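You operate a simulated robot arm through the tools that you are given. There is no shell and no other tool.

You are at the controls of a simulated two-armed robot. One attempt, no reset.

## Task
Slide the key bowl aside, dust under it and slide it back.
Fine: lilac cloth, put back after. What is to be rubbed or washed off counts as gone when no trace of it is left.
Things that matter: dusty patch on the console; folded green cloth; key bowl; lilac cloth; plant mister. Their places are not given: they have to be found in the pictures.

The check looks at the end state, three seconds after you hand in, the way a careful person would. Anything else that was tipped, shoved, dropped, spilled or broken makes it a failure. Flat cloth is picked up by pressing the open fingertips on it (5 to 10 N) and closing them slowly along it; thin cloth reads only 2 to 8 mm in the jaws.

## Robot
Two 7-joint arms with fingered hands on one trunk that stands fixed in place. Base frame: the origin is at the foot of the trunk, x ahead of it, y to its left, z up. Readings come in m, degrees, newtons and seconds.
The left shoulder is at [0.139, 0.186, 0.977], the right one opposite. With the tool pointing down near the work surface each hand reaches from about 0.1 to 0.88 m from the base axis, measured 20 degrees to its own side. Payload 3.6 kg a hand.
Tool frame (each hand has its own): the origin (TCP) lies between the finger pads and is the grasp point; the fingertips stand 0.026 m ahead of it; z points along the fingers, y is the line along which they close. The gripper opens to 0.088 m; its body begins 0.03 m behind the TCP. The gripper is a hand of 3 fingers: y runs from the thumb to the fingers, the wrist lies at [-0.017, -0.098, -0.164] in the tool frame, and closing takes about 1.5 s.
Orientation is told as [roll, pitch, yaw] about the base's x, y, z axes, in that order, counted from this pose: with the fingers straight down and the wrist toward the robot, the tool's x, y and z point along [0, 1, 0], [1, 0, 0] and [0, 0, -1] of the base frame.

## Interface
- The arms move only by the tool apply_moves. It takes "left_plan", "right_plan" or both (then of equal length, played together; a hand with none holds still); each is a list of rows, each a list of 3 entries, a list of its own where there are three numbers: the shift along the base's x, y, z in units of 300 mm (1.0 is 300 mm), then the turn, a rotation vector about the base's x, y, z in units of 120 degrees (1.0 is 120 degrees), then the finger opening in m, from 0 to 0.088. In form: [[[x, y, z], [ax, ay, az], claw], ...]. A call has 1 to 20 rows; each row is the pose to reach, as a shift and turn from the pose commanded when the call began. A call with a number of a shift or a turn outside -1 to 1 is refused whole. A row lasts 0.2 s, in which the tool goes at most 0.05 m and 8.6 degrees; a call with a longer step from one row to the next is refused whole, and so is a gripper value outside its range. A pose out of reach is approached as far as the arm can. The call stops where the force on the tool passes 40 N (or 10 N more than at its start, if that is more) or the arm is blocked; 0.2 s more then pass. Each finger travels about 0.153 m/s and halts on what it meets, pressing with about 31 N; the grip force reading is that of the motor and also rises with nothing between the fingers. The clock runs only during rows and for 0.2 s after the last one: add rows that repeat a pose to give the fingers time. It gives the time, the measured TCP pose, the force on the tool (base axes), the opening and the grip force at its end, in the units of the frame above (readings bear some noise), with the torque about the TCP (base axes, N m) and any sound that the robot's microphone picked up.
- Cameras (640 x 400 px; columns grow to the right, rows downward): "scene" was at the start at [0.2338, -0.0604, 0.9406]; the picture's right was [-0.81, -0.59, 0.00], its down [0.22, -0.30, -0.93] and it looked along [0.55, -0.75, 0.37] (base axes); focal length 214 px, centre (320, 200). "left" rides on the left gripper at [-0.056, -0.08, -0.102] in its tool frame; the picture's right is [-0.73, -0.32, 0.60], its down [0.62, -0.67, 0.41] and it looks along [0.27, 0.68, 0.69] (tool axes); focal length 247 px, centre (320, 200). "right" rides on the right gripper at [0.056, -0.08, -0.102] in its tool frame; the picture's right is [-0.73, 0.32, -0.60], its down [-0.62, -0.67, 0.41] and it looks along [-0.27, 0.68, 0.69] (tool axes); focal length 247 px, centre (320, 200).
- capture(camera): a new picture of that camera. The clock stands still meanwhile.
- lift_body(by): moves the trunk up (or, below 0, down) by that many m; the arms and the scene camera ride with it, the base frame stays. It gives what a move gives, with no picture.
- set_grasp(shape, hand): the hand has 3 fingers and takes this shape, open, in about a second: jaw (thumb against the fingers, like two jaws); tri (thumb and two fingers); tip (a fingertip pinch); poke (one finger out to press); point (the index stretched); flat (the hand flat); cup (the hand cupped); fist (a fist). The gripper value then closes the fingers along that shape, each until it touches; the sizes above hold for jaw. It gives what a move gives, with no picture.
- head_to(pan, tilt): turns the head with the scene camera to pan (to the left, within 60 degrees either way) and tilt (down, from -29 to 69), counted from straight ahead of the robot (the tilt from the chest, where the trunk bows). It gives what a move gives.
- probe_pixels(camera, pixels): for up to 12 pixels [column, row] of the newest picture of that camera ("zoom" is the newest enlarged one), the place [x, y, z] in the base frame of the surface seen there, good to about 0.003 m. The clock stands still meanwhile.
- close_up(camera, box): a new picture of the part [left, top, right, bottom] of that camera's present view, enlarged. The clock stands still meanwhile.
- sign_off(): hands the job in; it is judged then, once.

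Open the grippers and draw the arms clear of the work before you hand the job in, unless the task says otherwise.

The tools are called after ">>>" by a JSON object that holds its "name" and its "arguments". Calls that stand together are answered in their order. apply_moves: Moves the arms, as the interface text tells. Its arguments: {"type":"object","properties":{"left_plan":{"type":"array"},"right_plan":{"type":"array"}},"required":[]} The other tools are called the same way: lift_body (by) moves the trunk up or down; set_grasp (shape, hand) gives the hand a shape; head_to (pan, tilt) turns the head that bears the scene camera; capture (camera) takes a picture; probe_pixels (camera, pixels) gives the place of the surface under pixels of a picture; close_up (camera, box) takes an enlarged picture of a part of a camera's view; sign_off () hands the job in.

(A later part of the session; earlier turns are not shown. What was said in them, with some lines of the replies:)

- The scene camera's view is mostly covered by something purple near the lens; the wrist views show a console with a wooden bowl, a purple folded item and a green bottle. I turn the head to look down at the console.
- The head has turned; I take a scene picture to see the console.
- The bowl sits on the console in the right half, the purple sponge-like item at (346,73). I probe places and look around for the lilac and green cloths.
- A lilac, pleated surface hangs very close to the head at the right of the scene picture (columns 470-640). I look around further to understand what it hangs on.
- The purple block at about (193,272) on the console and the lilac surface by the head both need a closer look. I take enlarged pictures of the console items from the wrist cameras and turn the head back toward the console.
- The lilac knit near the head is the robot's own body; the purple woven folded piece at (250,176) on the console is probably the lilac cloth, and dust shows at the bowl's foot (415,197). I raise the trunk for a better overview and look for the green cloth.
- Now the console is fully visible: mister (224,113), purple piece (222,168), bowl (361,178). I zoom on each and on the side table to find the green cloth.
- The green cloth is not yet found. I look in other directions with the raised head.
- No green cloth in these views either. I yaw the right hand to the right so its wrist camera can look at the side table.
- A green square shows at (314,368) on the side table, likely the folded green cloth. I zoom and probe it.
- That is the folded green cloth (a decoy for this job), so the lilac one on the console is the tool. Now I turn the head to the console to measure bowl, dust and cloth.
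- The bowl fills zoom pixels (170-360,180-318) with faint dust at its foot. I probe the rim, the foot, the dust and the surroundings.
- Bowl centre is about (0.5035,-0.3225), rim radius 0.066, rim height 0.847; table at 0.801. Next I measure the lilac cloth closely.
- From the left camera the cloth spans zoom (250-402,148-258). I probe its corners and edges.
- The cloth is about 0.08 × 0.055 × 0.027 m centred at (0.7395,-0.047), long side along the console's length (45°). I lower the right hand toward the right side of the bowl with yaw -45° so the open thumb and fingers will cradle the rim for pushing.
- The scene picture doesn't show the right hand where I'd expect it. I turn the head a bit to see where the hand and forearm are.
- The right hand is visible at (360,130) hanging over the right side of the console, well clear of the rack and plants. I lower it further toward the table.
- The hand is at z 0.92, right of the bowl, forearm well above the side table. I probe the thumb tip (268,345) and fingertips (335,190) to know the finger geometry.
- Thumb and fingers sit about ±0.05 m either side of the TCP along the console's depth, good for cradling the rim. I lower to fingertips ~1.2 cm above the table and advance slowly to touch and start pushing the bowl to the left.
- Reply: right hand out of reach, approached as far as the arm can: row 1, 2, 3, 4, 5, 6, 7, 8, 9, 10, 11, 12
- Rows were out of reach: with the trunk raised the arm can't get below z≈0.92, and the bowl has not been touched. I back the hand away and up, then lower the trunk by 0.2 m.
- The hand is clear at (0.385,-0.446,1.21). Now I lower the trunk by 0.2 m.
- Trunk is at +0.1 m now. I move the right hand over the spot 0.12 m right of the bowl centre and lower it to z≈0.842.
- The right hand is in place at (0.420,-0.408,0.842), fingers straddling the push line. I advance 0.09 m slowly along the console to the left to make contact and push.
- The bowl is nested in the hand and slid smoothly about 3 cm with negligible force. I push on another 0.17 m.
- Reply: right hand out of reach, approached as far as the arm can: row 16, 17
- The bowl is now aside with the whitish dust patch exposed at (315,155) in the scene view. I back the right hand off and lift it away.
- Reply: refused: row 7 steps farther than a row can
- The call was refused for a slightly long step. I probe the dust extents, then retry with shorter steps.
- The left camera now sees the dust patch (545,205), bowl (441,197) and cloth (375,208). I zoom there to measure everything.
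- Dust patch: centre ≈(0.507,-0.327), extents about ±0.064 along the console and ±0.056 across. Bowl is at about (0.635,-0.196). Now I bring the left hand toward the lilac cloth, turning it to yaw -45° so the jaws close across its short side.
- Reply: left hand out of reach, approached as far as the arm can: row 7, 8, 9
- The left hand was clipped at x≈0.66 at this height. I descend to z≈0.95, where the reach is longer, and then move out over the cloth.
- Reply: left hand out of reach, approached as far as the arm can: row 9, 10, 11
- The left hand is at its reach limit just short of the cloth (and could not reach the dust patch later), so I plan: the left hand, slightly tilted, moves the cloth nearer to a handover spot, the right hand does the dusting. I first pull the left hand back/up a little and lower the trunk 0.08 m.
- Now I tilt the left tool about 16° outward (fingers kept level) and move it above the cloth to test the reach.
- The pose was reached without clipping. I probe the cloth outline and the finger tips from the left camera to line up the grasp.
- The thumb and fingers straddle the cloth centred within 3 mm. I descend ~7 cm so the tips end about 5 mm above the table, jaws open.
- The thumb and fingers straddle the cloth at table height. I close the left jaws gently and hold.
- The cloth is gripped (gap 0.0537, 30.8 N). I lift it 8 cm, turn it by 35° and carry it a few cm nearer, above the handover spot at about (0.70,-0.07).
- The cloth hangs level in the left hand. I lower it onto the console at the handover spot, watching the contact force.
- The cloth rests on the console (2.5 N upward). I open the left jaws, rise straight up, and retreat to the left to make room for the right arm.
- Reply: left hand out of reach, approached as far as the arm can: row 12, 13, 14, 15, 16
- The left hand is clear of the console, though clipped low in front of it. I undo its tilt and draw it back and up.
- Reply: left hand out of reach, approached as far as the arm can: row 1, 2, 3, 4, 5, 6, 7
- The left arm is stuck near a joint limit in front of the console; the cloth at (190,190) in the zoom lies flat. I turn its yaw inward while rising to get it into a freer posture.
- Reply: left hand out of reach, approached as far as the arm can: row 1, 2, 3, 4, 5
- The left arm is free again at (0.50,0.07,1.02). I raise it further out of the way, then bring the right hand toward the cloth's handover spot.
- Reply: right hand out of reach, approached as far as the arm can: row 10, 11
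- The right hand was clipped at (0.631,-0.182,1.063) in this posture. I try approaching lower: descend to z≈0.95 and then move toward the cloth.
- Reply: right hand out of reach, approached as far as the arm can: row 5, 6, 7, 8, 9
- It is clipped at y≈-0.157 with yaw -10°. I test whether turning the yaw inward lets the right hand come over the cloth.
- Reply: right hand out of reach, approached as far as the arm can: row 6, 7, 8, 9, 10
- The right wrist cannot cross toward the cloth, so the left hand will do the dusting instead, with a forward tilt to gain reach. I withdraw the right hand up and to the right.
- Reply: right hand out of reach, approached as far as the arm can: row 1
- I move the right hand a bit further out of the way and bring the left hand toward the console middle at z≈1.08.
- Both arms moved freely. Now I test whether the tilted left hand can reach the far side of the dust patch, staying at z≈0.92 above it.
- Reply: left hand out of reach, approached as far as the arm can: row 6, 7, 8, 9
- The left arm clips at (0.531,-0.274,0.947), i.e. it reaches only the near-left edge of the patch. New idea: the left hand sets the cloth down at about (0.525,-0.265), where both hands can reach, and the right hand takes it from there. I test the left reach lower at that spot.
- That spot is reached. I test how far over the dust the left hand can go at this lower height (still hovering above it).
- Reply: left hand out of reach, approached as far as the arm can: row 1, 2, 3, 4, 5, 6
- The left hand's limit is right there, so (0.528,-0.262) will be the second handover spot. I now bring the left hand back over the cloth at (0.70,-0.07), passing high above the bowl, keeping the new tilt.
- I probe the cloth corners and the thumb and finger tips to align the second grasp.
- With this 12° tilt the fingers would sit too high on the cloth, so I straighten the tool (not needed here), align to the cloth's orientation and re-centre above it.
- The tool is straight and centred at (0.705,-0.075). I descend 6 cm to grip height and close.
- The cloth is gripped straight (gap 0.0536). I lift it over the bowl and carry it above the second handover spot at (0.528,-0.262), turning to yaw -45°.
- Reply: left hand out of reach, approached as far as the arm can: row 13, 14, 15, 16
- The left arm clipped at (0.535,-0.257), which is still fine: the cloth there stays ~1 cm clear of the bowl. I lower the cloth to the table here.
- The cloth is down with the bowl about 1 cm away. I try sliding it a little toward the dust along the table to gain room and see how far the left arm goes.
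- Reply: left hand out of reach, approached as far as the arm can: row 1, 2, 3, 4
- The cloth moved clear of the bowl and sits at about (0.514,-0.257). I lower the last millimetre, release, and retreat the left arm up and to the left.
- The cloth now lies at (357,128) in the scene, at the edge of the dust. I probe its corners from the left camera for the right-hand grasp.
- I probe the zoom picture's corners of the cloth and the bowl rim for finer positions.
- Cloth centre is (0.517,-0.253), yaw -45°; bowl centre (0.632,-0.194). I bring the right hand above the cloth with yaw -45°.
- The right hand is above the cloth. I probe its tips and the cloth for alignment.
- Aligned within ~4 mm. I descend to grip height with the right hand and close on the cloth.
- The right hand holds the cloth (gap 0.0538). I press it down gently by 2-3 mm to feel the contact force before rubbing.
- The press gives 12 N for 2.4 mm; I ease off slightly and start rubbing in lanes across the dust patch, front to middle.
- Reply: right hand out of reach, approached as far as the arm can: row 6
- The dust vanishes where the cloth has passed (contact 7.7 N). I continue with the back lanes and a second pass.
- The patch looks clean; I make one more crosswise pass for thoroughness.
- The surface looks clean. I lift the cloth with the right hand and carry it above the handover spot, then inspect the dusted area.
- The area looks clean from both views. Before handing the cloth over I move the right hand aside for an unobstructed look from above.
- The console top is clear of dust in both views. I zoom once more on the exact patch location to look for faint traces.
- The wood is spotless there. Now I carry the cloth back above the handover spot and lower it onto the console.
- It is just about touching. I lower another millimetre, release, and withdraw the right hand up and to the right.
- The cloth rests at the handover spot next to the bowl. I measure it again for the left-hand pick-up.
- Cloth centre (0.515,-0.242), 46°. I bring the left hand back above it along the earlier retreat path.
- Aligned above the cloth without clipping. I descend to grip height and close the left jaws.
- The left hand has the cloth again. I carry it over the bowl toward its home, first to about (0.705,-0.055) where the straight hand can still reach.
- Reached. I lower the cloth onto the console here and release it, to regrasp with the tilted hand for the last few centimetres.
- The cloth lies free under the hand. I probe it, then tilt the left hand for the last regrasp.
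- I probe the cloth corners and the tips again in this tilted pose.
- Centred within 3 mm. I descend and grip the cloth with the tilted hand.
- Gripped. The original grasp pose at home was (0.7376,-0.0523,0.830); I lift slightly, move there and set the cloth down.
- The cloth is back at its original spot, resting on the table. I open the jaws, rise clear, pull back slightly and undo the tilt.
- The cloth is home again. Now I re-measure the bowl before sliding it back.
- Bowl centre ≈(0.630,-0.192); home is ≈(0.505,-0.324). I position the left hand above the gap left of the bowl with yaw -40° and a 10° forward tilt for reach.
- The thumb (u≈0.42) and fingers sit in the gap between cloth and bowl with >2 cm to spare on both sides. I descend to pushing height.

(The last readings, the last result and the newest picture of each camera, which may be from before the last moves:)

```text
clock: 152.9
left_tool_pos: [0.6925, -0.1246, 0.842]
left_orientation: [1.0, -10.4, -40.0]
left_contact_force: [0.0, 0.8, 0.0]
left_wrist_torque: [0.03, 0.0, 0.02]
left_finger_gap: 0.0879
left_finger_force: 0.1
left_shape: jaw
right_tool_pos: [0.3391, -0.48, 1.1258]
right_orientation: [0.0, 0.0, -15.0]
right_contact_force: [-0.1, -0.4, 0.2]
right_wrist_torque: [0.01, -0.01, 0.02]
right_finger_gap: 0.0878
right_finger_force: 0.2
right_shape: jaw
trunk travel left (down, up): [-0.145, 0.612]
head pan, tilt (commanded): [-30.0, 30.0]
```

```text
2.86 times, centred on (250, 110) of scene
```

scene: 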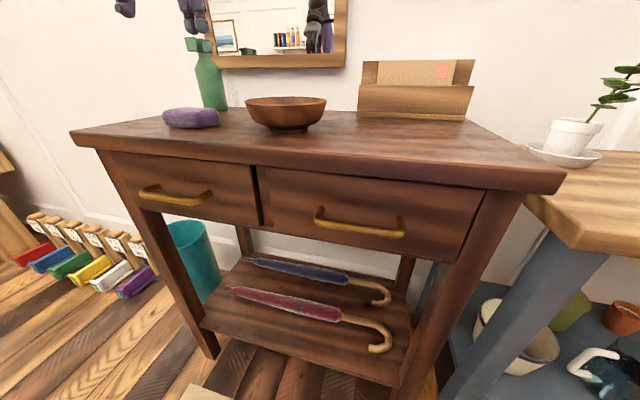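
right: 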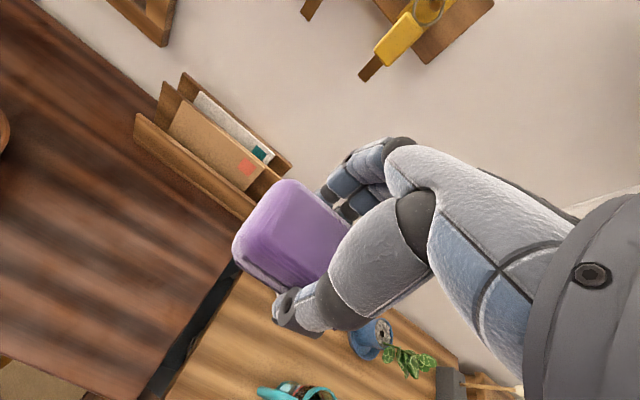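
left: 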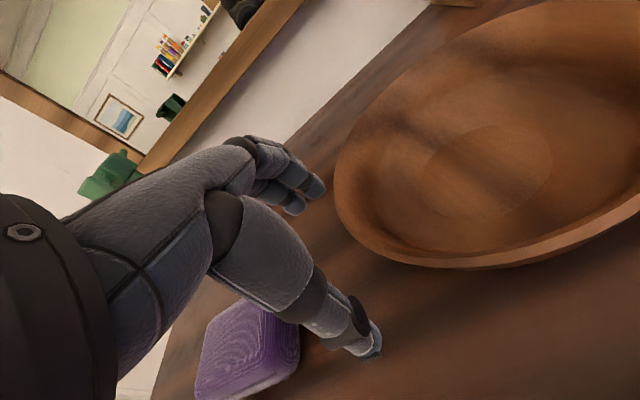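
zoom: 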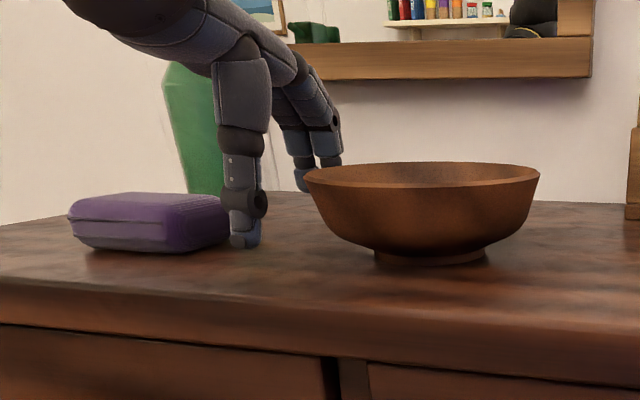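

Both contacts are free of the cloth and bowl. I now push the bowl slowly toward its home, turning the cradle slightly as it goes (first half).

>>> {"name": "apply_moves", "arguments": {"left_plan": [[[-0.018, -0.021, 0], [0, 0, 0], 0.088], [[-0.036, -0.042, 0], [0, 0, 0], 0.088], [[-0.054, -0.0635, 0], [0, 0, 0], 0.088], [[-0.0717, -0.0847, 0], [0, 0, 0], 0.088], [[-0.0931, -0.1113, 0], [0, 0, -0.0069], 0.088], [[-0.1144, -0.1378, 0], [0, 0, -0.0139], 0.088], [[-0.1358, -0.1644, 0], [0, 0, -0.0208], 0.088], [[-0.1572, -0.1909, 0], [0, 0, -0.0278], 0.088], [[-0.1786, -0.2175, 0], [0, 0, -0.0347], 0.088], [[-0.1999, -0.2441, 0], [0, 0, -0.0417], 0.088], [[-0.2213, -0.2706, 0], [0, 0, -0.0486], 0.088], [[-0.2427, -0.2972, 0], [0, 0, -0.0556], 0.088], [[-0.264, -0.3237, 0], [0, 0, -0.0625], 0.088]]}}

>>> {"name": "capture", "arguments": {"camera": "left"}}

>>> {"name": "capture", "arguments": {"camera": "scene"}}

```text
clock: 155.7
left_tool_pos: [0.6138, -0.22, 0.842]
left_orientation: [1.0, -10.3, -47.4]
left_contact_force: [0.2, 0.2, 0.3]
left_wrist_torque: [0.02, -0.03, 0.0]
left_finger_gap: 0.0879
left_finger_force: 0.0
left_shape: jaw
right_tool_pos: [0.3392, -0.4819, 1.1268]
right_orientation: [-0.1, 0.0, -15.1]
right_contact_force: [-0.4, 0.0, -0.3]
right_wrist_torque: [0.01, -0.01, -0.01]
right_finger_gap: 0.0878
right_finger_force: 0.0
right_shape: jaw
trunk travel left (down, up): [-0.145, 0.612]
head pan, tilt (commanded): [-30.0, 30.0]
```

```text
taken
```

left: 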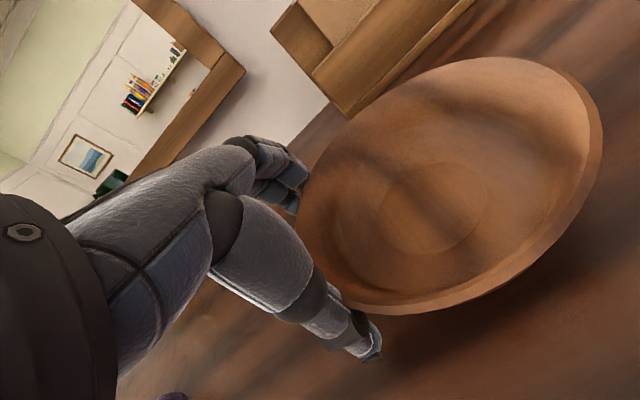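

```text
taken
```

scene: 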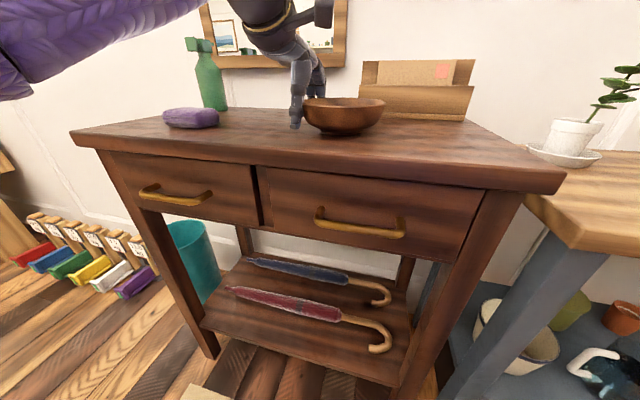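

The bowl is nested in the left hand and slides smoothly. I continue with most of the remaining distance, then measure.

>>> {"name": "apply_moves", "arguments": {"left_plan": [[[-0.0217, -0.0271, 0], [0, 0, -0.0069], 0.088], [[-0.0433, -0.0542, 0], [0, 0, -0.0139], 0.088], [[-0.065, -0.0812, 0], [0, 0, -0.0208], 0.088], [[-0.0867, -0.1083, 0], [0, 0, -0.0278], 0.088], [[-0.1083, -0.1354, 0], [0, 0, -0.0347], 0.088], [[-0.13, -0.1625, 0], [0, 0, -0.0417], 0.088], [[-0.1517, -0.1895, 0], [0, 0, -0.0486], 0.088]]}}

>>> {"name": "capture", "arguments": {"camera": "left"}}

>>> {"name": "close_up", "arguments": {"camera": "scene", "box": [280, 60, 500, 180]}}

```text
clock: 157.3
left_tool_pos: [0.5676, -0.2773, 0.8419]
left_orientation: [1.0, -10.4, -53.1]
left_contact_force: [0.3, 1.0, 0.3]
left_wrist_torque: [0.02, 0.03, -0.01]
left_finger_gap: 0.0877
left_finger_force: 0.0
left_shape: jaw
right_tool_pos: [0.3393, -0.4824, 1.1244]
right_orientation: [0.0, 0.0, -15.1]
right_contact_force: [0.5, -0.7, -0.6]
right_wrist_torque: [0.02, 0.0, -0.03]
right_finger_gap: 0.0876
right_finger_force: 0.1
right_shape: jaw
trunk travel left (down, up): [-0.145, 0.612]
head pan, tilt (commanded): [-30.0, 30.0]
```

```text
taken
```

left: 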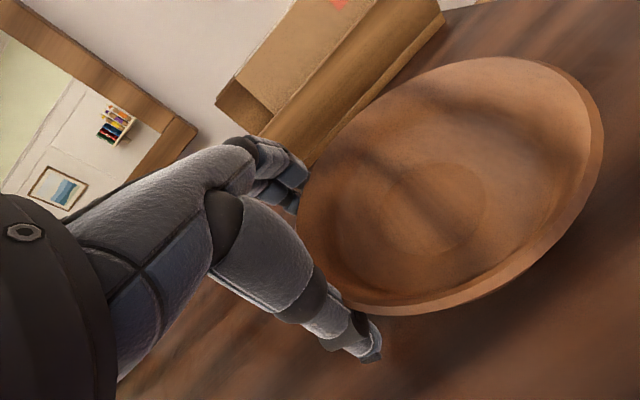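

```text
2.91 times, centred on (390, 120) of scene
```

zoom: 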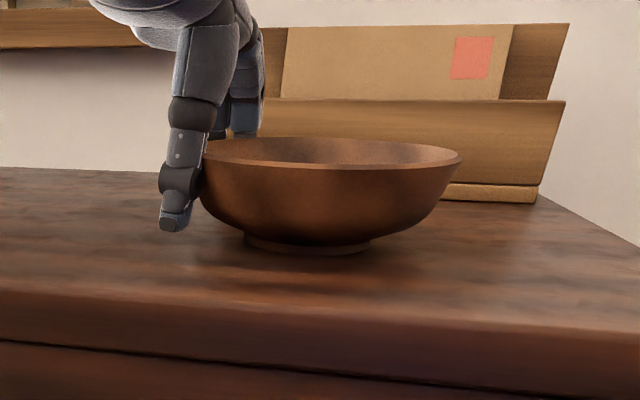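

Nearly there. I probe the bowl rim from the left camera to get its centre.

>>> {"name": "probe_pixels", "arguments": {"camera": "left", "pixels": [[598, 120], [590, 90], [490, 60], [420, 75], [350, 120], [355, 302], [440, 305], [520, 265], [580, 190]]}}

>>> {"name": "probe_pixels", "arguments": {"camera": "zoom", "pixels": [[210, 152], [460, 155], [330, 138], [330, 168], [270, 166], [400, 166]]}}

```text
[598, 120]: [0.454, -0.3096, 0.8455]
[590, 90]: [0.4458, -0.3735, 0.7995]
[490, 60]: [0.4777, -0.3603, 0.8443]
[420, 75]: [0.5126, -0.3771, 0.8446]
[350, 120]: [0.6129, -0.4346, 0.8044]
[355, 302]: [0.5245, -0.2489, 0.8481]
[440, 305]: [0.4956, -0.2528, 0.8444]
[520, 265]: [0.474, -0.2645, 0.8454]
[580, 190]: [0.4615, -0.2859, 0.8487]
```

```text
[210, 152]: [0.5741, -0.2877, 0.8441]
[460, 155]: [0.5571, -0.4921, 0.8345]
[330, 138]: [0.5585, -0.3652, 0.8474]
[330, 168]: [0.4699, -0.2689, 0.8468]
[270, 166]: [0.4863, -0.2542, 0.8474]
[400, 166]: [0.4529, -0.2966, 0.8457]
```

The bowl centre is at about (0.5155,-0.3125); the original was (0.504,-0.324). I push the remaining 1.6 cm.

>>> {"name": "apply_moves", "arguments": {"left_plan": [[[-0.013, -0.013, 0], [0, 0, 0], 0.088], [[-0.026, -0.026, 0], [0, 0, 0], 0.088], [[-0.038, -0.039, 0], [0, 0, 0], 0.088], [[-0.038, -0.039, 0], [0, 0, 0], 0.088]]}}

>>> {"name": "capture", "arguments": {"camera": "left"}}

>>> {"name": "close_up", "arguments": {"camera": "scene", "box": [280, 60, 500, 180]}}

>>> {"name": "probe_pixels", "arguments": {"camera": "left", "pixels": [[598, 120], [490, 60], [420, 75], [355, 302], [440, 305], [520, 265], [580, 190]]}}

```text
clock: 158.3
left_tool_pos: [0.5681, -0.2764, 0.8407]
left_orientation: [1.1, -10.4, -53.3]
left_contact_force: [0.2, 0.2, 0.3]
left_wrist_torque: [-0.02, 0.02, 0.0]
left_finger_gap: 0.0881
left_finger_force: 0.0
left_shape: jaw
left hand out of reach, approached as far as the arm can: row 1, 2, 3, 4
right_tool_pos: [0.3401, -0.4824, 1.1269]
right_orientation: [0.0, 0.0, -15.0]
right_contact_force: [0.2, 0.2, 0.2]
right_wrist_torque: [-0.01, -0.01, 0.02]
right_finger_gap: 0.0878
right_finger_force: 0.0
right_shape: jaw
trunk travel left (down, up): [-0.145, 0.612]
head pan, tilt (commanded): [-30.0, 30.0]
```

```text
taken
```

left: 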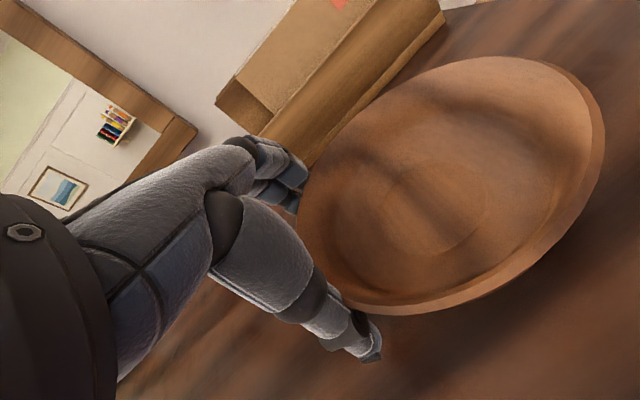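

```text
2.91 times, centred on (390, 120) of scene
```

zoom: 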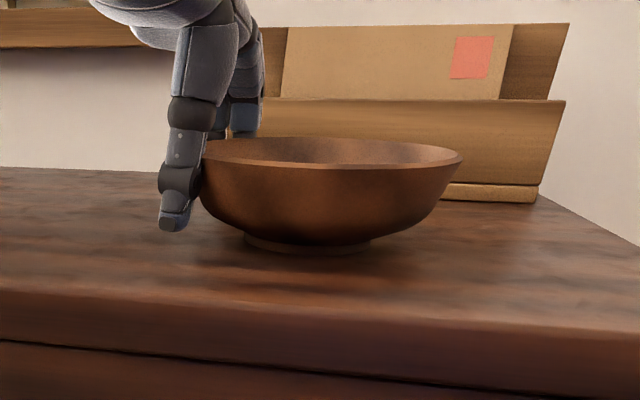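

```text
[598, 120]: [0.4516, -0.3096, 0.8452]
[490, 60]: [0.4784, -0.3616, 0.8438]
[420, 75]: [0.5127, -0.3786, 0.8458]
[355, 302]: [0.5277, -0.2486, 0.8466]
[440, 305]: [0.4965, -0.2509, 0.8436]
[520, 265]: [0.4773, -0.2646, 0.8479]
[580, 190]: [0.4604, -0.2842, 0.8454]
```

The left arm is at its limit 1.6 cm short. I back it off from the bowl, lift it away to the left, and will finish with the right hand.

>>> {"name": "apply_moves", "arguments": {"left_plan": [[[0.05, 0.05, 0], [0, 0, 0], 0.088], [[0.09, 0.09, 0.0], [0, 0, 0], 0.088], [[0.09, 0.09, 0.12], [0, 0, 0], 0.088], [[0.09, 0.11, 0.26], [0.01, 0.008, 0.01], 0.088], [[0.07, 0.18, 0.38], [0.02, 0.016, 0.02], 0.088], [[0.03, 0.28, 0.46], [0.03, 0.024, 0.03], 0.088], [[0, 0.4, 0.52], [0.04, 0.032, 0.04], 0.088], [[-0.05, 0.52, 0.58], [0.05, 0.04, 0.05], 0.088], [[-0.1, 0.64, 0.64], [0.06, 0.045, 0.06], 0.088], [[-0.15, 0.76, 0.7], [0.0667, 0.05, 0.067], 0.088], [[-0.2, 0.88, 0.78], [0.0667, 0.05, 0.067], 0.088], [[-0.26, 0.98, 0.88], [0.0667, 0.05, 0.067], 0.088], [[-0.26, 0.98, 0.88], [0.0667, 0.05, 0.067], 0.088]]}}

>>> {"name": "capture", "arguments": {"camera": "left"}}

>>> {"name": "capture", "arguments": {"camera": "scene"}}

```text
clock: 161.1
left_tool_pos: [0.4902, 0.0173, 1.1058]
left_orientation: [1.7, -0.4, -45.3]
left_contact_force: [0.8, -0.5, 0.7]
left_wrist_torque: [-0.03, 0.0, 0.01]
left_finger_gap: 0.0878
left_finger_force: 0.0
left_shape: jaw
right_tool_pos: [0.3394, -0.4807, 1.1252]
right_orientation: [0.1, 0.0, -15.1]
right_contact_force: [-0.9, -0.4, -0.1]
right_wrist_torque: [-0.01, 0.03, 0.0]
right_finger_gap: 0.0875
right_finger_force: 0.0
right_shape: jaw
trunk travel left (down, up): [-0.145, 0.612]
head pan, tilt (commanded): [-30.0, 30.0]
```

```text
taken
```

left: 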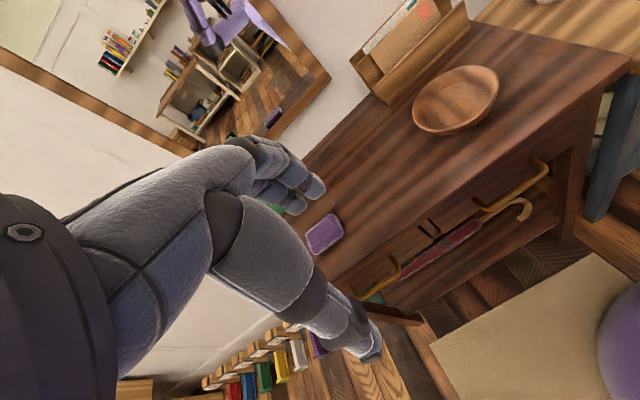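

```text
taken
```

scene: 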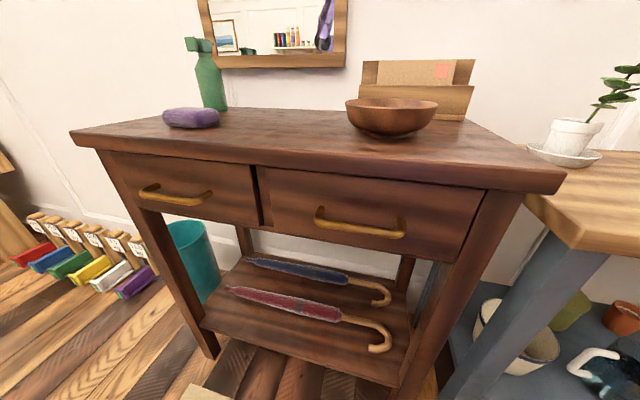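

The bowl stands nearly home and the cloth lies in its place. I measure the bowl's rim from a zoomed view.

>>> {"name": "close_up", "arguments": {"camera": "left", "box": [390, 40, 530, 150]}}

>>> {"name": "probe_pixels", "arguments": {"camera": "zoom", "pixels": [[108, 290], [492, 150], [400, 108], [190, 405], [250, 140], [390, 330], [150, 215], [470, 240], [300, 408]]}}

```text
3.64 times, centred on (460, 95) of left
```

zoom: 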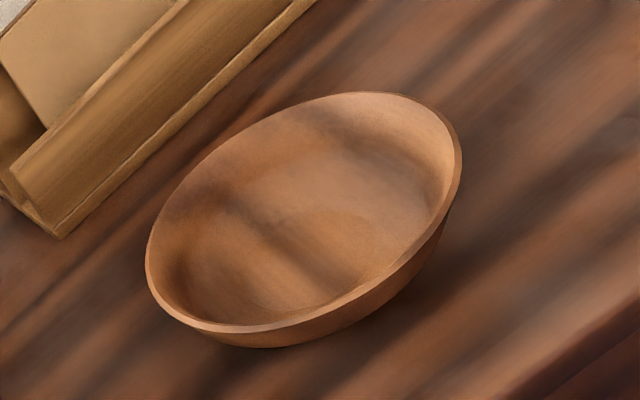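

```text
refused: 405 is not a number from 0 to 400
```

I pick rim pixels properly on this zoomed picture: left (148,265), right (460,155), top (350,95), bottom (240,328).

>>> {"name": "probe_pixels", "arguments": {"camera": "zoom", "pixels": [[149, 265], [459, 155], [350, 95], [240, 328], [200, 165], [420, 235], [430, 110], [175, 310], [330, 298], [270, 115]]}}

```text
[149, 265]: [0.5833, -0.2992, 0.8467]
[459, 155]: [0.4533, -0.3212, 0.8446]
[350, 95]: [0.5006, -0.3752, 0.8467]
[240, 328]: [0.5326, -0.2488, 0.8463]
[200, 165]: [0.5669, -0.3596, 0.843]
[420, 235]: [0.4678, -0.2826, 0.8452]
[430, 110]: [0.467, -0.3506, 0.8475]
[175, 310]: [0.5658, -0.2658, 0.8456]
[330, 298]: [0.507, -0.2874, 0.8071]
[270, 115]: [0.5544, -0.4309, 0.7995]
```

The bowl centre is (0.517,-0.312), so about 1.7 cm remain. I bring the right hand over the bowl to its left side at yaw -45°.

>>> {"name": "apply_moves", "arguments": {"right_plan": [[[0.08, 0.075, -0.04], [0, 0, -0.025], 0.088], [[0.16, 0.15, -0.09], [0, 0, -0.05], 0.088], [[0.24, 0.226, -0.15], [0, 0, -0.075], 0.088], [[0.32, 0.3, -0.21], [0, 0, -0.1], 0.088], [[0.4, 0.377, -0.27], [0, 0, -0.125], 0.088], [[0.48, 0.45, -0.33], [0, 0, -0.15], 0.088], [[0.56, 0.53, -0.39], [0, 0, -0.175], 0.088], [[0.64, 0.6, -0.45], [0, 0, -0.2], 0.088], [[0.73, 0.68, -0.5], [0, 0, -0.225], 0.088], [[0.812, 0.762, -0.55], [0, 0, -0.25], 0.088], [[0.812, 0.762, -0.55], [0, 0, -0.25], 0.088]]}}

>>> {"name": "capture", "arguments": {"camera": "right"}}

>>> {"name": "probe_pixels", "arguments": {"camera": "right", "pixels": [[266, 350], [322, 188], [345, 207]]}}

```text
clock: 163.5
left_tool_pos: [0.4899, 0.0166, 1.1061]
left_orientation: [1.7, -0.5, -45.3]
left_contact_force: [0.4, 0.6, -0.5]
left_wrist_torque: [0.02, 0.03, 0.02]
left_finger_gap: 0.0881
left_finger_force: 0.0
left_shape: jaw
right_tool_pos: [0.5828, -0.2529, 0.9616]
right_orientation: [0.0, -0.1, -45.0]
right_contact_force: [-0.2, -0.2, -0.6]
right_wrist_torque: [0.0, 0.01, 0.04]
right_finger_gap: 0.0877
right_finger_force: 0.1
right_shape: jaw
trunk travel left (down, up): [-0.145, 0.612]
head pan, tilt (commanded): [-30.0, 30.0]
```

```text
taken
```

right: 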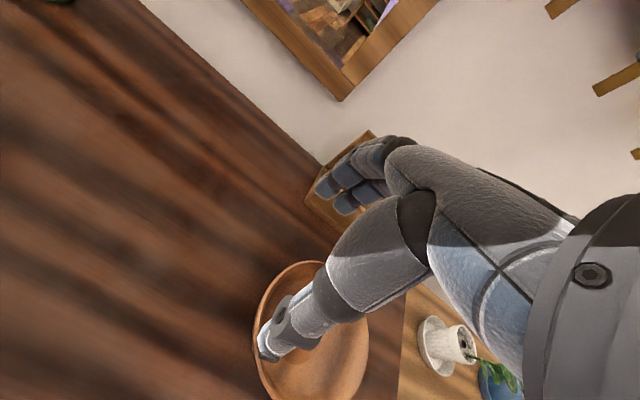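

```text
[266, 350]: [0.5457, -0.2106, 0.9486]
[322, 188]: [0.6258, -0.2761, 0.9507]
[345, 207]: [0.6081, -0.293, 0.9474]
```

The thumb and fingers are left of the bowl with ~2.6 cm clearance. I descend to pushing height.

>>> {"name": "apply_moves", "arguments": {"right_plan": [[[0, 0, -0.1], [0, 0, 0], 0.088], [[0, 0, -0.2], [0, 0, 0], 0.088], [[0, 0, -0.29], [0, 0, 0], 0.088], [[0, 0, -0.36], [0, 0, 0], 0.088], [[0, 0, -0.399], [0, 0, 0], 0.088], [[0, 0, -0.399], [0, 0, 0], 0.088]]}}

>>> {"name": "close_up", "arguments": {"camera": "scene", "box": [280, 40, 500, 180]}}

```text
clock: 164.9
left_tool_pos: [0.4897, 0.017, 1.1058]
left_orientation: [1.7, -0.4, -45.2]
left_contact_force: [0.4, 0.0, 0.0]
left_wrist_torque: [0.01, 0.03, 0.01]
left_finger_gap: 0.0879
left_finger_force: 0.2
left_shape: jaw
right_tool_pos: [0.5823, -0.254, 0.8415]
right_orientation: [0.1, 0.0, -45.1]
right_contact_force: [0.3, 0.9, -0.3]
right_wrist_torque: [-0.04, 0.01, 0.03]
right_finger_gap: 0.0877
right_finger_force: 0.1
right_shape: jaw
trunk travel left (down, up): [-0.145, 0.612]
head pan, tilt (commanded): [-30.0, 30.0]
```

```text
2.86 times, centred on (390, 110) of scene
```

zoom: 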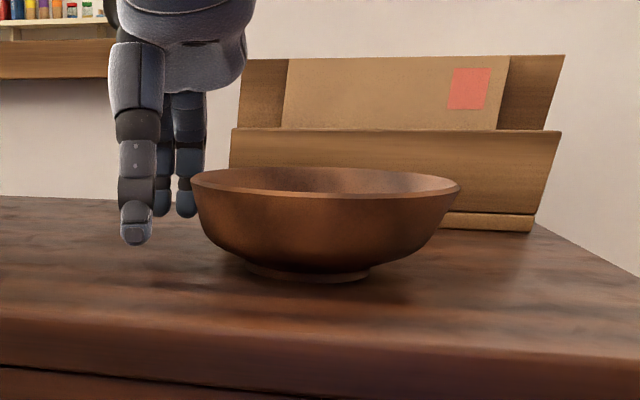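

The hand is in place left of the bowl. I push it gently the last ~1.7 cm.

>>> {"name": "apply_moves", "arguments": {"right_plan": [[[-0.025, -0.024, 0], [0, 0, 0], 0.088], [[-0.045, -0.044, 0], [0, 0, 0], 0.088], [[-0.065, -0.063, 0], [0, 0, 0], 0.088], [[-0.08, -0.078, 0], [0, 0, 0], 0.088], [[-0.095, -0.0925, 0], [0, 0, 0], 0.088], [[-0.105, -0.102, 0], [0, 0, 0], 0.088], [[-0.114, -0.1107, 0], [0, 0, 0], 0.088], [[-0.114, -0.1107, 0], [0, 0, 0], 0.088]]}}

>>> {"name": "capture", "arguments": {"camera": "left"}}

>>> {"name": "close_up", "arguments": {"camera": "left", "box": [390, 40, 530, 150]}}

```text
clock: 166.7
left_tool_pos: [0.4908, 0.0176, 1.1067]
left_orientation: [1.7, -0.4, -45.3]
left_contact_force: [0.3, 1.0, -0.8]
left_wrist_torque: [-0.01, 0.03, -0.03]
left_finger_gap: 0.0883
left_finger_force: 0.0
left_shape: jaw
right_tool_pos: [0.5493, -0.2868, 0.8406]
right_orientation: [-0.1, 0.0, -45.1]
right_contact_force: [0.6, 0.6, -0.3]
right_wrist_torque: [0.0, -0.02, 0.03]
right_finger_gap: 0.0877
right_finger_force: 0.1
right_shape: jaw
trunk travel left (down, up): [-0.145, 0.612]
head pan, tilt (commanded): [-30.0, 30.0]
```

```text
taken
```

left: 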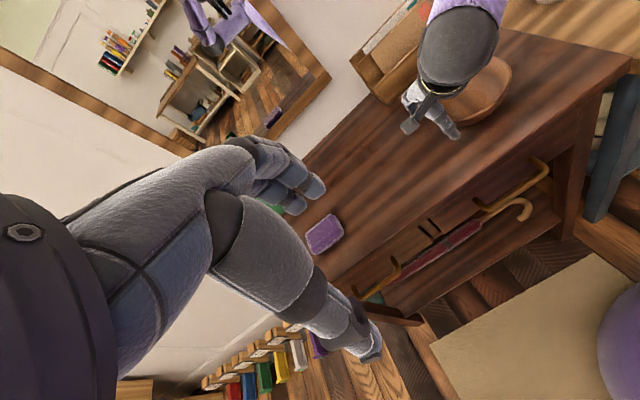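

```text
3.64 times, centred on (460, 95) of left
```

zoom: 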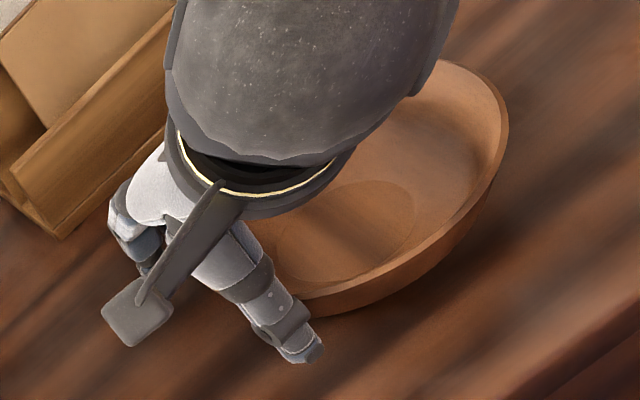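

The push went smoothly. I back the right hand off the bowl, lift it and withdraw it to the right, then check everything.

>>> {"name": "apply_moves", "arguments": {"right_plan": [[[0.04, 0.04, 0], [0, 0, 0], 0.088], [[0.09, 0.09, 0], [0, 0, 0], 0.088], [[0.09, 0.09, 0.12], [0, 0, 0], 0.088], [[0.09, 0.09, 0.26], [0, 0, 0], 0.088], [[0.09, 0.09, 0.4], [0, 0, 0], 0.088], [[0.04, 0.04, 0.5], [0, 0, 0.02], 0.088], [[-0.04, -0.04, 0.56], [0, 0, 0.04], 0.088], [[-0.13, -0.12, 0.62], [0, 0, 0.07], 0.088], [[-0.22, -0.2, 0.68], [0, 0, 0.1], 0.088], [[-0.31, -0.28, 0.74], [0, 0, 0.13], 0.088], [[-0.4, -0.36, 0.8], [0, 0, 0.16], 0.088], [[-0.49, -0.44, 0.85], [0, 0, 0.19], 0.088], [[-0.58, -0.53, 0.9], [0, 0, 0.22], 0.088], [[-0.67, -0.61, 0.95], [0, 0, 0.25], 0.088], [[-0.7, -0.644, 0.98], [0, 0, 0.25], 0.088], [[-0.7, -0.644, 0.98], [0, 0, 0.25], 0.088]]}}

>>> {"name": "capture", "arguments": {"camera": "scene"}}

>>> {"name": "close_up", "arguments": {"camera": "left", "box": [390, 30, 550, 150]}}

```text
clock: 170.1
left_tool_pos: [0.4895, 0.0179, 1.106]
left_orientation: [1.7, -0.4, -45.3]
left_contact_force: [0.3, 0.5, -0.6]
left_wrist_torque: [-0.01, -0.01, -0.01]
left_finger_gap: 0.0883
left_finger_force: 0.0
left_shape: jaw
right_tool_pos: [0.3391, -0.48, 1.1335]
right_orientation: [0.1, -0.1, -15.0]
right_contact_force: [-0.7, 0.1, 0.5]
right_wrist_torque: [0.01, 0.0, -0.01]
right_finger_gap: 0.0878
right_finger_force: 0.0
right_shape: jaw
trunk travel left (down, up): [-0.145, 0.612]
head pan, tilt (commanded): [-30.0, 30.0]
```

```text
taken
```

scene: 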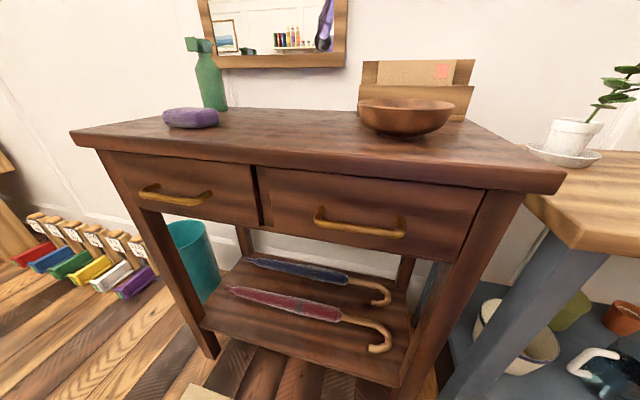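

```text
3.33 times, centred on (470, 90) of left
```

zoom: 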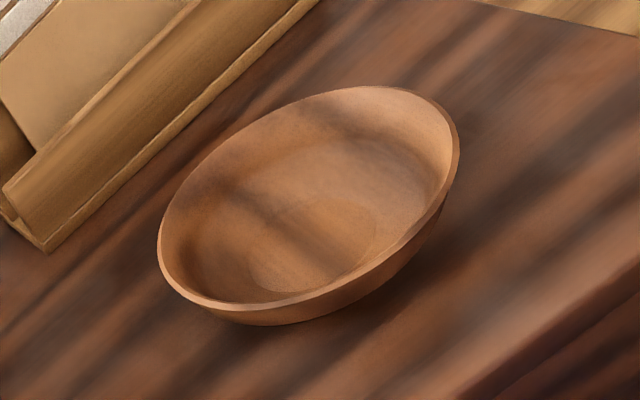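

I measure the bowl's rim now to compare with its starting position.

>>> {"name": "probe_pixels", "arguments": {"camera": "zoom", "pixels": [[161, 245], [457, 145], [355, 89], [250, 306], [210, 155], [420, 218], [430, 105], [185, 290]]}}

>>> {"name": "close_up", "arguments": {"camera": "scene", "box": [330, 60, 490, 160]}}

>>> {"name": "probe_pixels", "arguments": {"camera": "zoom", "pixels": [[110, 178], [488, 182], [300, 155], [300, 200], [180, 192], [420, 195], [200, 160], [400, 160]]}}

```text
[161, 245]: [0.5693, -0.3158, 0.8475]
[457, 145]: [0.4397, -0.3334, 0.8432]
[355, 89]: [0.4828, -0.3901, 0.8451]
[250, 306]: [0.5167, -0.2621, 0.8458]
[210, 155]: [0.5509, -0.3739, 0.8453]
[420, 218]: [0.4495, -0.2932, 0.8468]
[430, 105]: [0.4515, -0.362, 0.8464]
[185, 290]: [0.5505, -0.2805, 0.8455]
```

```text
4.00 times, centred on (410, 110) of scene
```

zoom: 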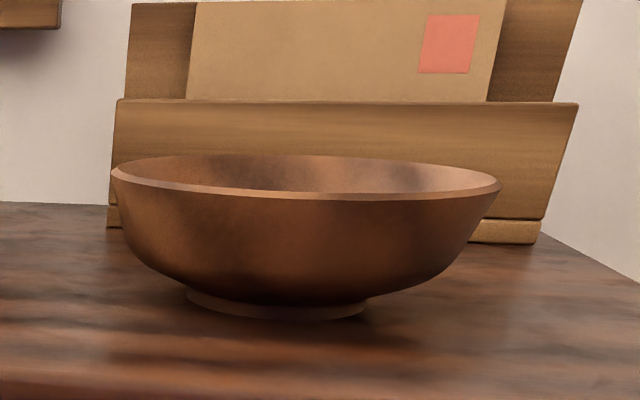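

```text
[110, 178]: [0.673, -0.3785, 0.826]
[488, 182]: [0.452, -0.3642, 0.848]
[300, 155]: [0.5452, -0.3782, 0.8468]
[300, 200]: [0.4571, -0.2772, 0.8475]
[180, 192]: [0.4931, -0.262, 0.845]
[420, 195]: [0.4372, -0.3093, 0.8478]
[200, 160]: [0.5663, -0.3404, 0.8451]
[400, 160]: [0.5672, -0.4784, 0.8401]
```

The bowl centre is now ≈(0.502,-0.325), within a few mm of the start. I check the cloth's position and look for any dust left around the bowl.

>>> {"name": "close_up", "arguments": {"camera": "left", "box": [280, 190, 370, 260]}}

>>> {"name": "probe_pixels", "arguments": {"camera": "zoom", "pixels": [[350, 145], [425, 245], [185, 280], [275, 370], [305, 260]]}}

>>> {"name": "close_up", "arguments": {"camera": "scene", "box": [60, 20, 380, 200]}}

>>> {"name": "close_up", "arguments": {"camera": "right", "box": [0, 0, 400, 400]}}

```text
5.71 times, centred on (325, 225) of left
```

zoom: 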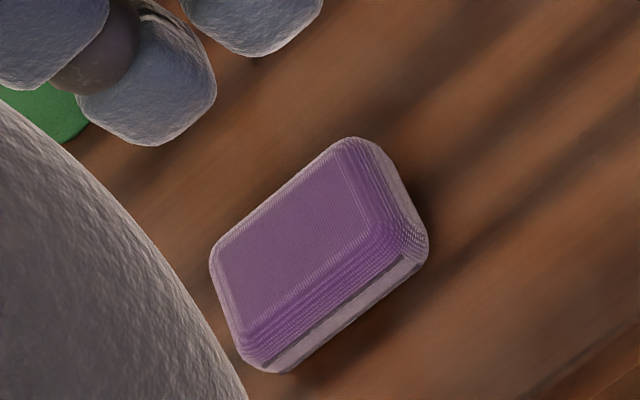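

```text
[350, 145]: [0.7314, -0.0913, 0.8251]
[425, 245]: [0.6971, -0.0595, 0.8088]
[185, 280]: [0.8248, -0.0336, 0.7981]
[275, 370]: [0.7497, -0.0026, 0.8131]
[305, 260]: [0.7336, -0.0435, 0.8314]
```

```text
2.00 times, centred on (220, 110) of scene
```

zoom: 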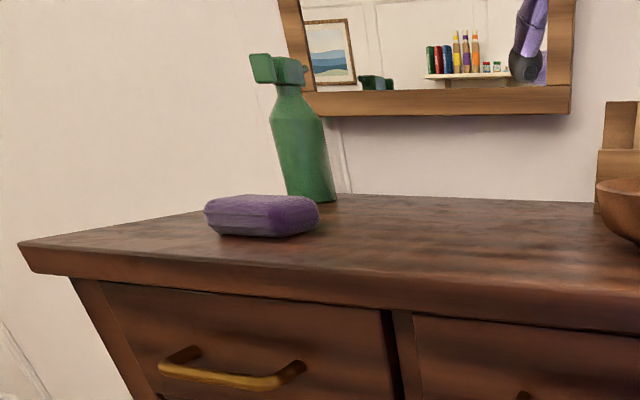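

```text
1.00 times, centred on (200, 200) of right (not enlarged: the box is as wide or as high as the picture)
```

zoom: 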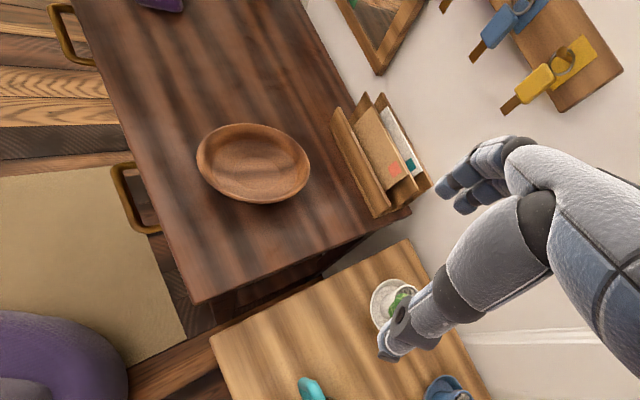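

Cloth, mister, rack and bowl are all in their places and the console is clean. I draw both open hands further up and back, clear of the work.

>>> {"name": "apply_moves", "arguments": {"left_plan": [[[-0.04, 0.015, 0.08], [0, 0, 0], 0.088], [[-0.08, 0.03, 0.16], [0, 0, 0], 0.088], [[-0.12, 0.05, 0.25], [0, 0, 0], 0.088], [[-0.16, 0.07, 0.34], [0, 0, 0], 0.088], [[-0.2, 0.09, 0.43], [0, 0, 0], 0.088], [[-0.233, 0.1, 0.5], [0, 0, 0], 0.088], [[-0.233, 0.1, 0.5], [0, 0, 0], 0.088]], "right_plan": [[[-0.01, 0, 0.05], [0, 0, 0], 0.088], [[-0.02, 0, 0.1], [0, 0, 0], 0.088], [[-0.03, 0, 0.15], [0, 0, 0], 0.088], [[-0.04, 0, 0.2], [0, 0, 0], 0.088], [[-0.05, 0, 0.25], [0, 0, 0], 0.088], [[-0.06, 0, 0.3], [0, 0, 0], 0.088], [[-0.06, 0, 0.3], [0, 0, 0], 0.088]]}}

>>> {"name": "head_to", "arguments": {"pan": -40, "tilt": 32}}

>>> {"name": "capture", "arguments": {"camera": "scene"}}

>>> {"name": "capture", "arguments": {"camera": "left"}}

>>> {"name": "capture", "arguments": {"camera": "right"}}

```text
clock: 171.7
left_tool_pos: [0.4206, 0.0464, 1.2583]
left_orientation: [1.6, -0.2, -45.3]
left_contact_force: [-0.4, 0.3, -0.6]
left_wrist_torque: [-0.01, -0.02, -0.03]
left_finger_gap: 0.0879
left_finger_force: 0.0
left_shape: jaw
right_tool_pos: [0.3206, -0.4785, 1.2241]
right_orientation: [-0.1, 0.0, -15.1]
right_contact_force: [-0.5, -0.3, -0.2]
right_wrist_torque: [0.03, 0.01, -0.01]
right_finger_gap: 0.0879
right_finger_force: 0.0
right_shape: jaw
trunk travel left (down, up): [-0.145, 0.612]
head pan, tilt (commanded): [-30.0, 30.0]
```

```text
clock: 172.4
left_tool_pos: [0.4209, 0.0468, 1.2563]
left_orientation: [1.7, -0.5, -45.4]
left_contact_force: [0.3, 0.5, -1.2]
left_wrist_torque: [-0.04, 0.03, -0.02]
left_finger_gap: 0.088
left_finger_force: 0.1
left_shape: jaw
right_tool_pos: [0.3194, -0.4795, 1.2252]
right_orientation: [-0.1, -0.1, -14.9]
right_contact_force: [-0.3, -0.1, -0.1]
right_wrist_torque: [0.0, 0.0, 0.04]
right_finger_gap: 0.0876
right_finger_force: 0.1
right_shape: jaw
trunk travel left (down, up): [-0.145, 0.612]
head pan, tilt (commanded): [-40.0, 32.0]
```

```text
taken
```

scene: 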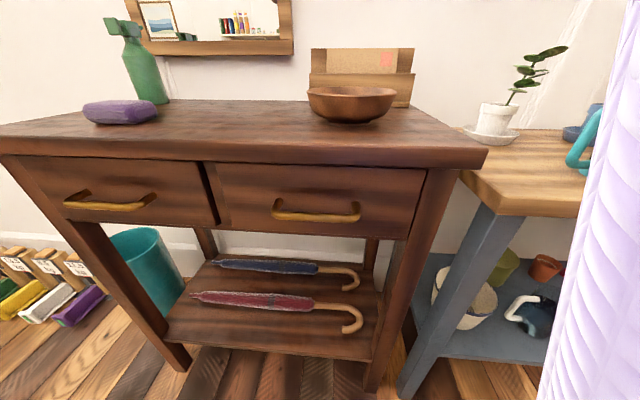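

```text
taken
```

left: 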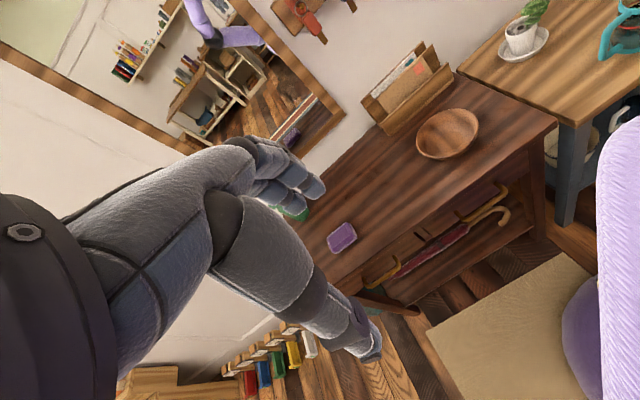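

```text
taken
```

right: 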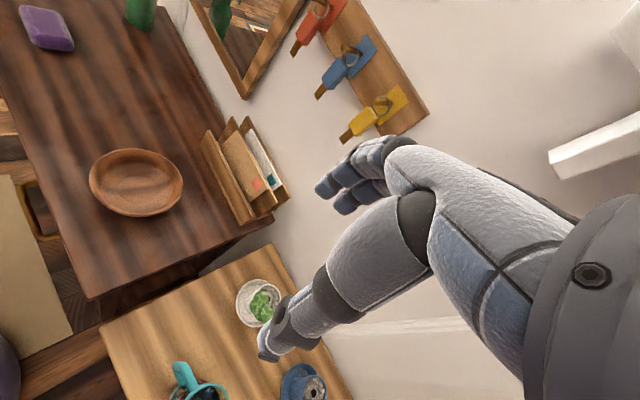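

The final pictures show the bowl back in its place, no dust on the console, the lilac cloth back at its original spot, and the mister, rack, plants and watering can undisturbed. Both hands are open and clear, so I hand the job in.

>>> {"name": "sign_off", "arguments": {}}

```text
The job is handed in.
```

I slid the key bowl aside, dusted the patch under it with the lilac cloth, and slid the bowl back. I then handed the job in.

- **Dust:** no trace showed in the close-up pictures I took before putting the bowl back.
- **Bowl:** it measures within about 3 mm of where it started.
- **Lilac cloth:** it is back within about 5 mm of its original spot and in the same orientation. Neither arm could reach both its spot and the dust, so I had to set it down at a few points on the console along the way.
- **Other things:** the plant mister and letter rack look undisturbed, and so do the plants and watering can I could see. The folded green cloth sits on the side table; I did not use it, and it was out of view in the last pictures.

Both hands were open and clear of the console when I handed in. The result of the check has not come back to me.
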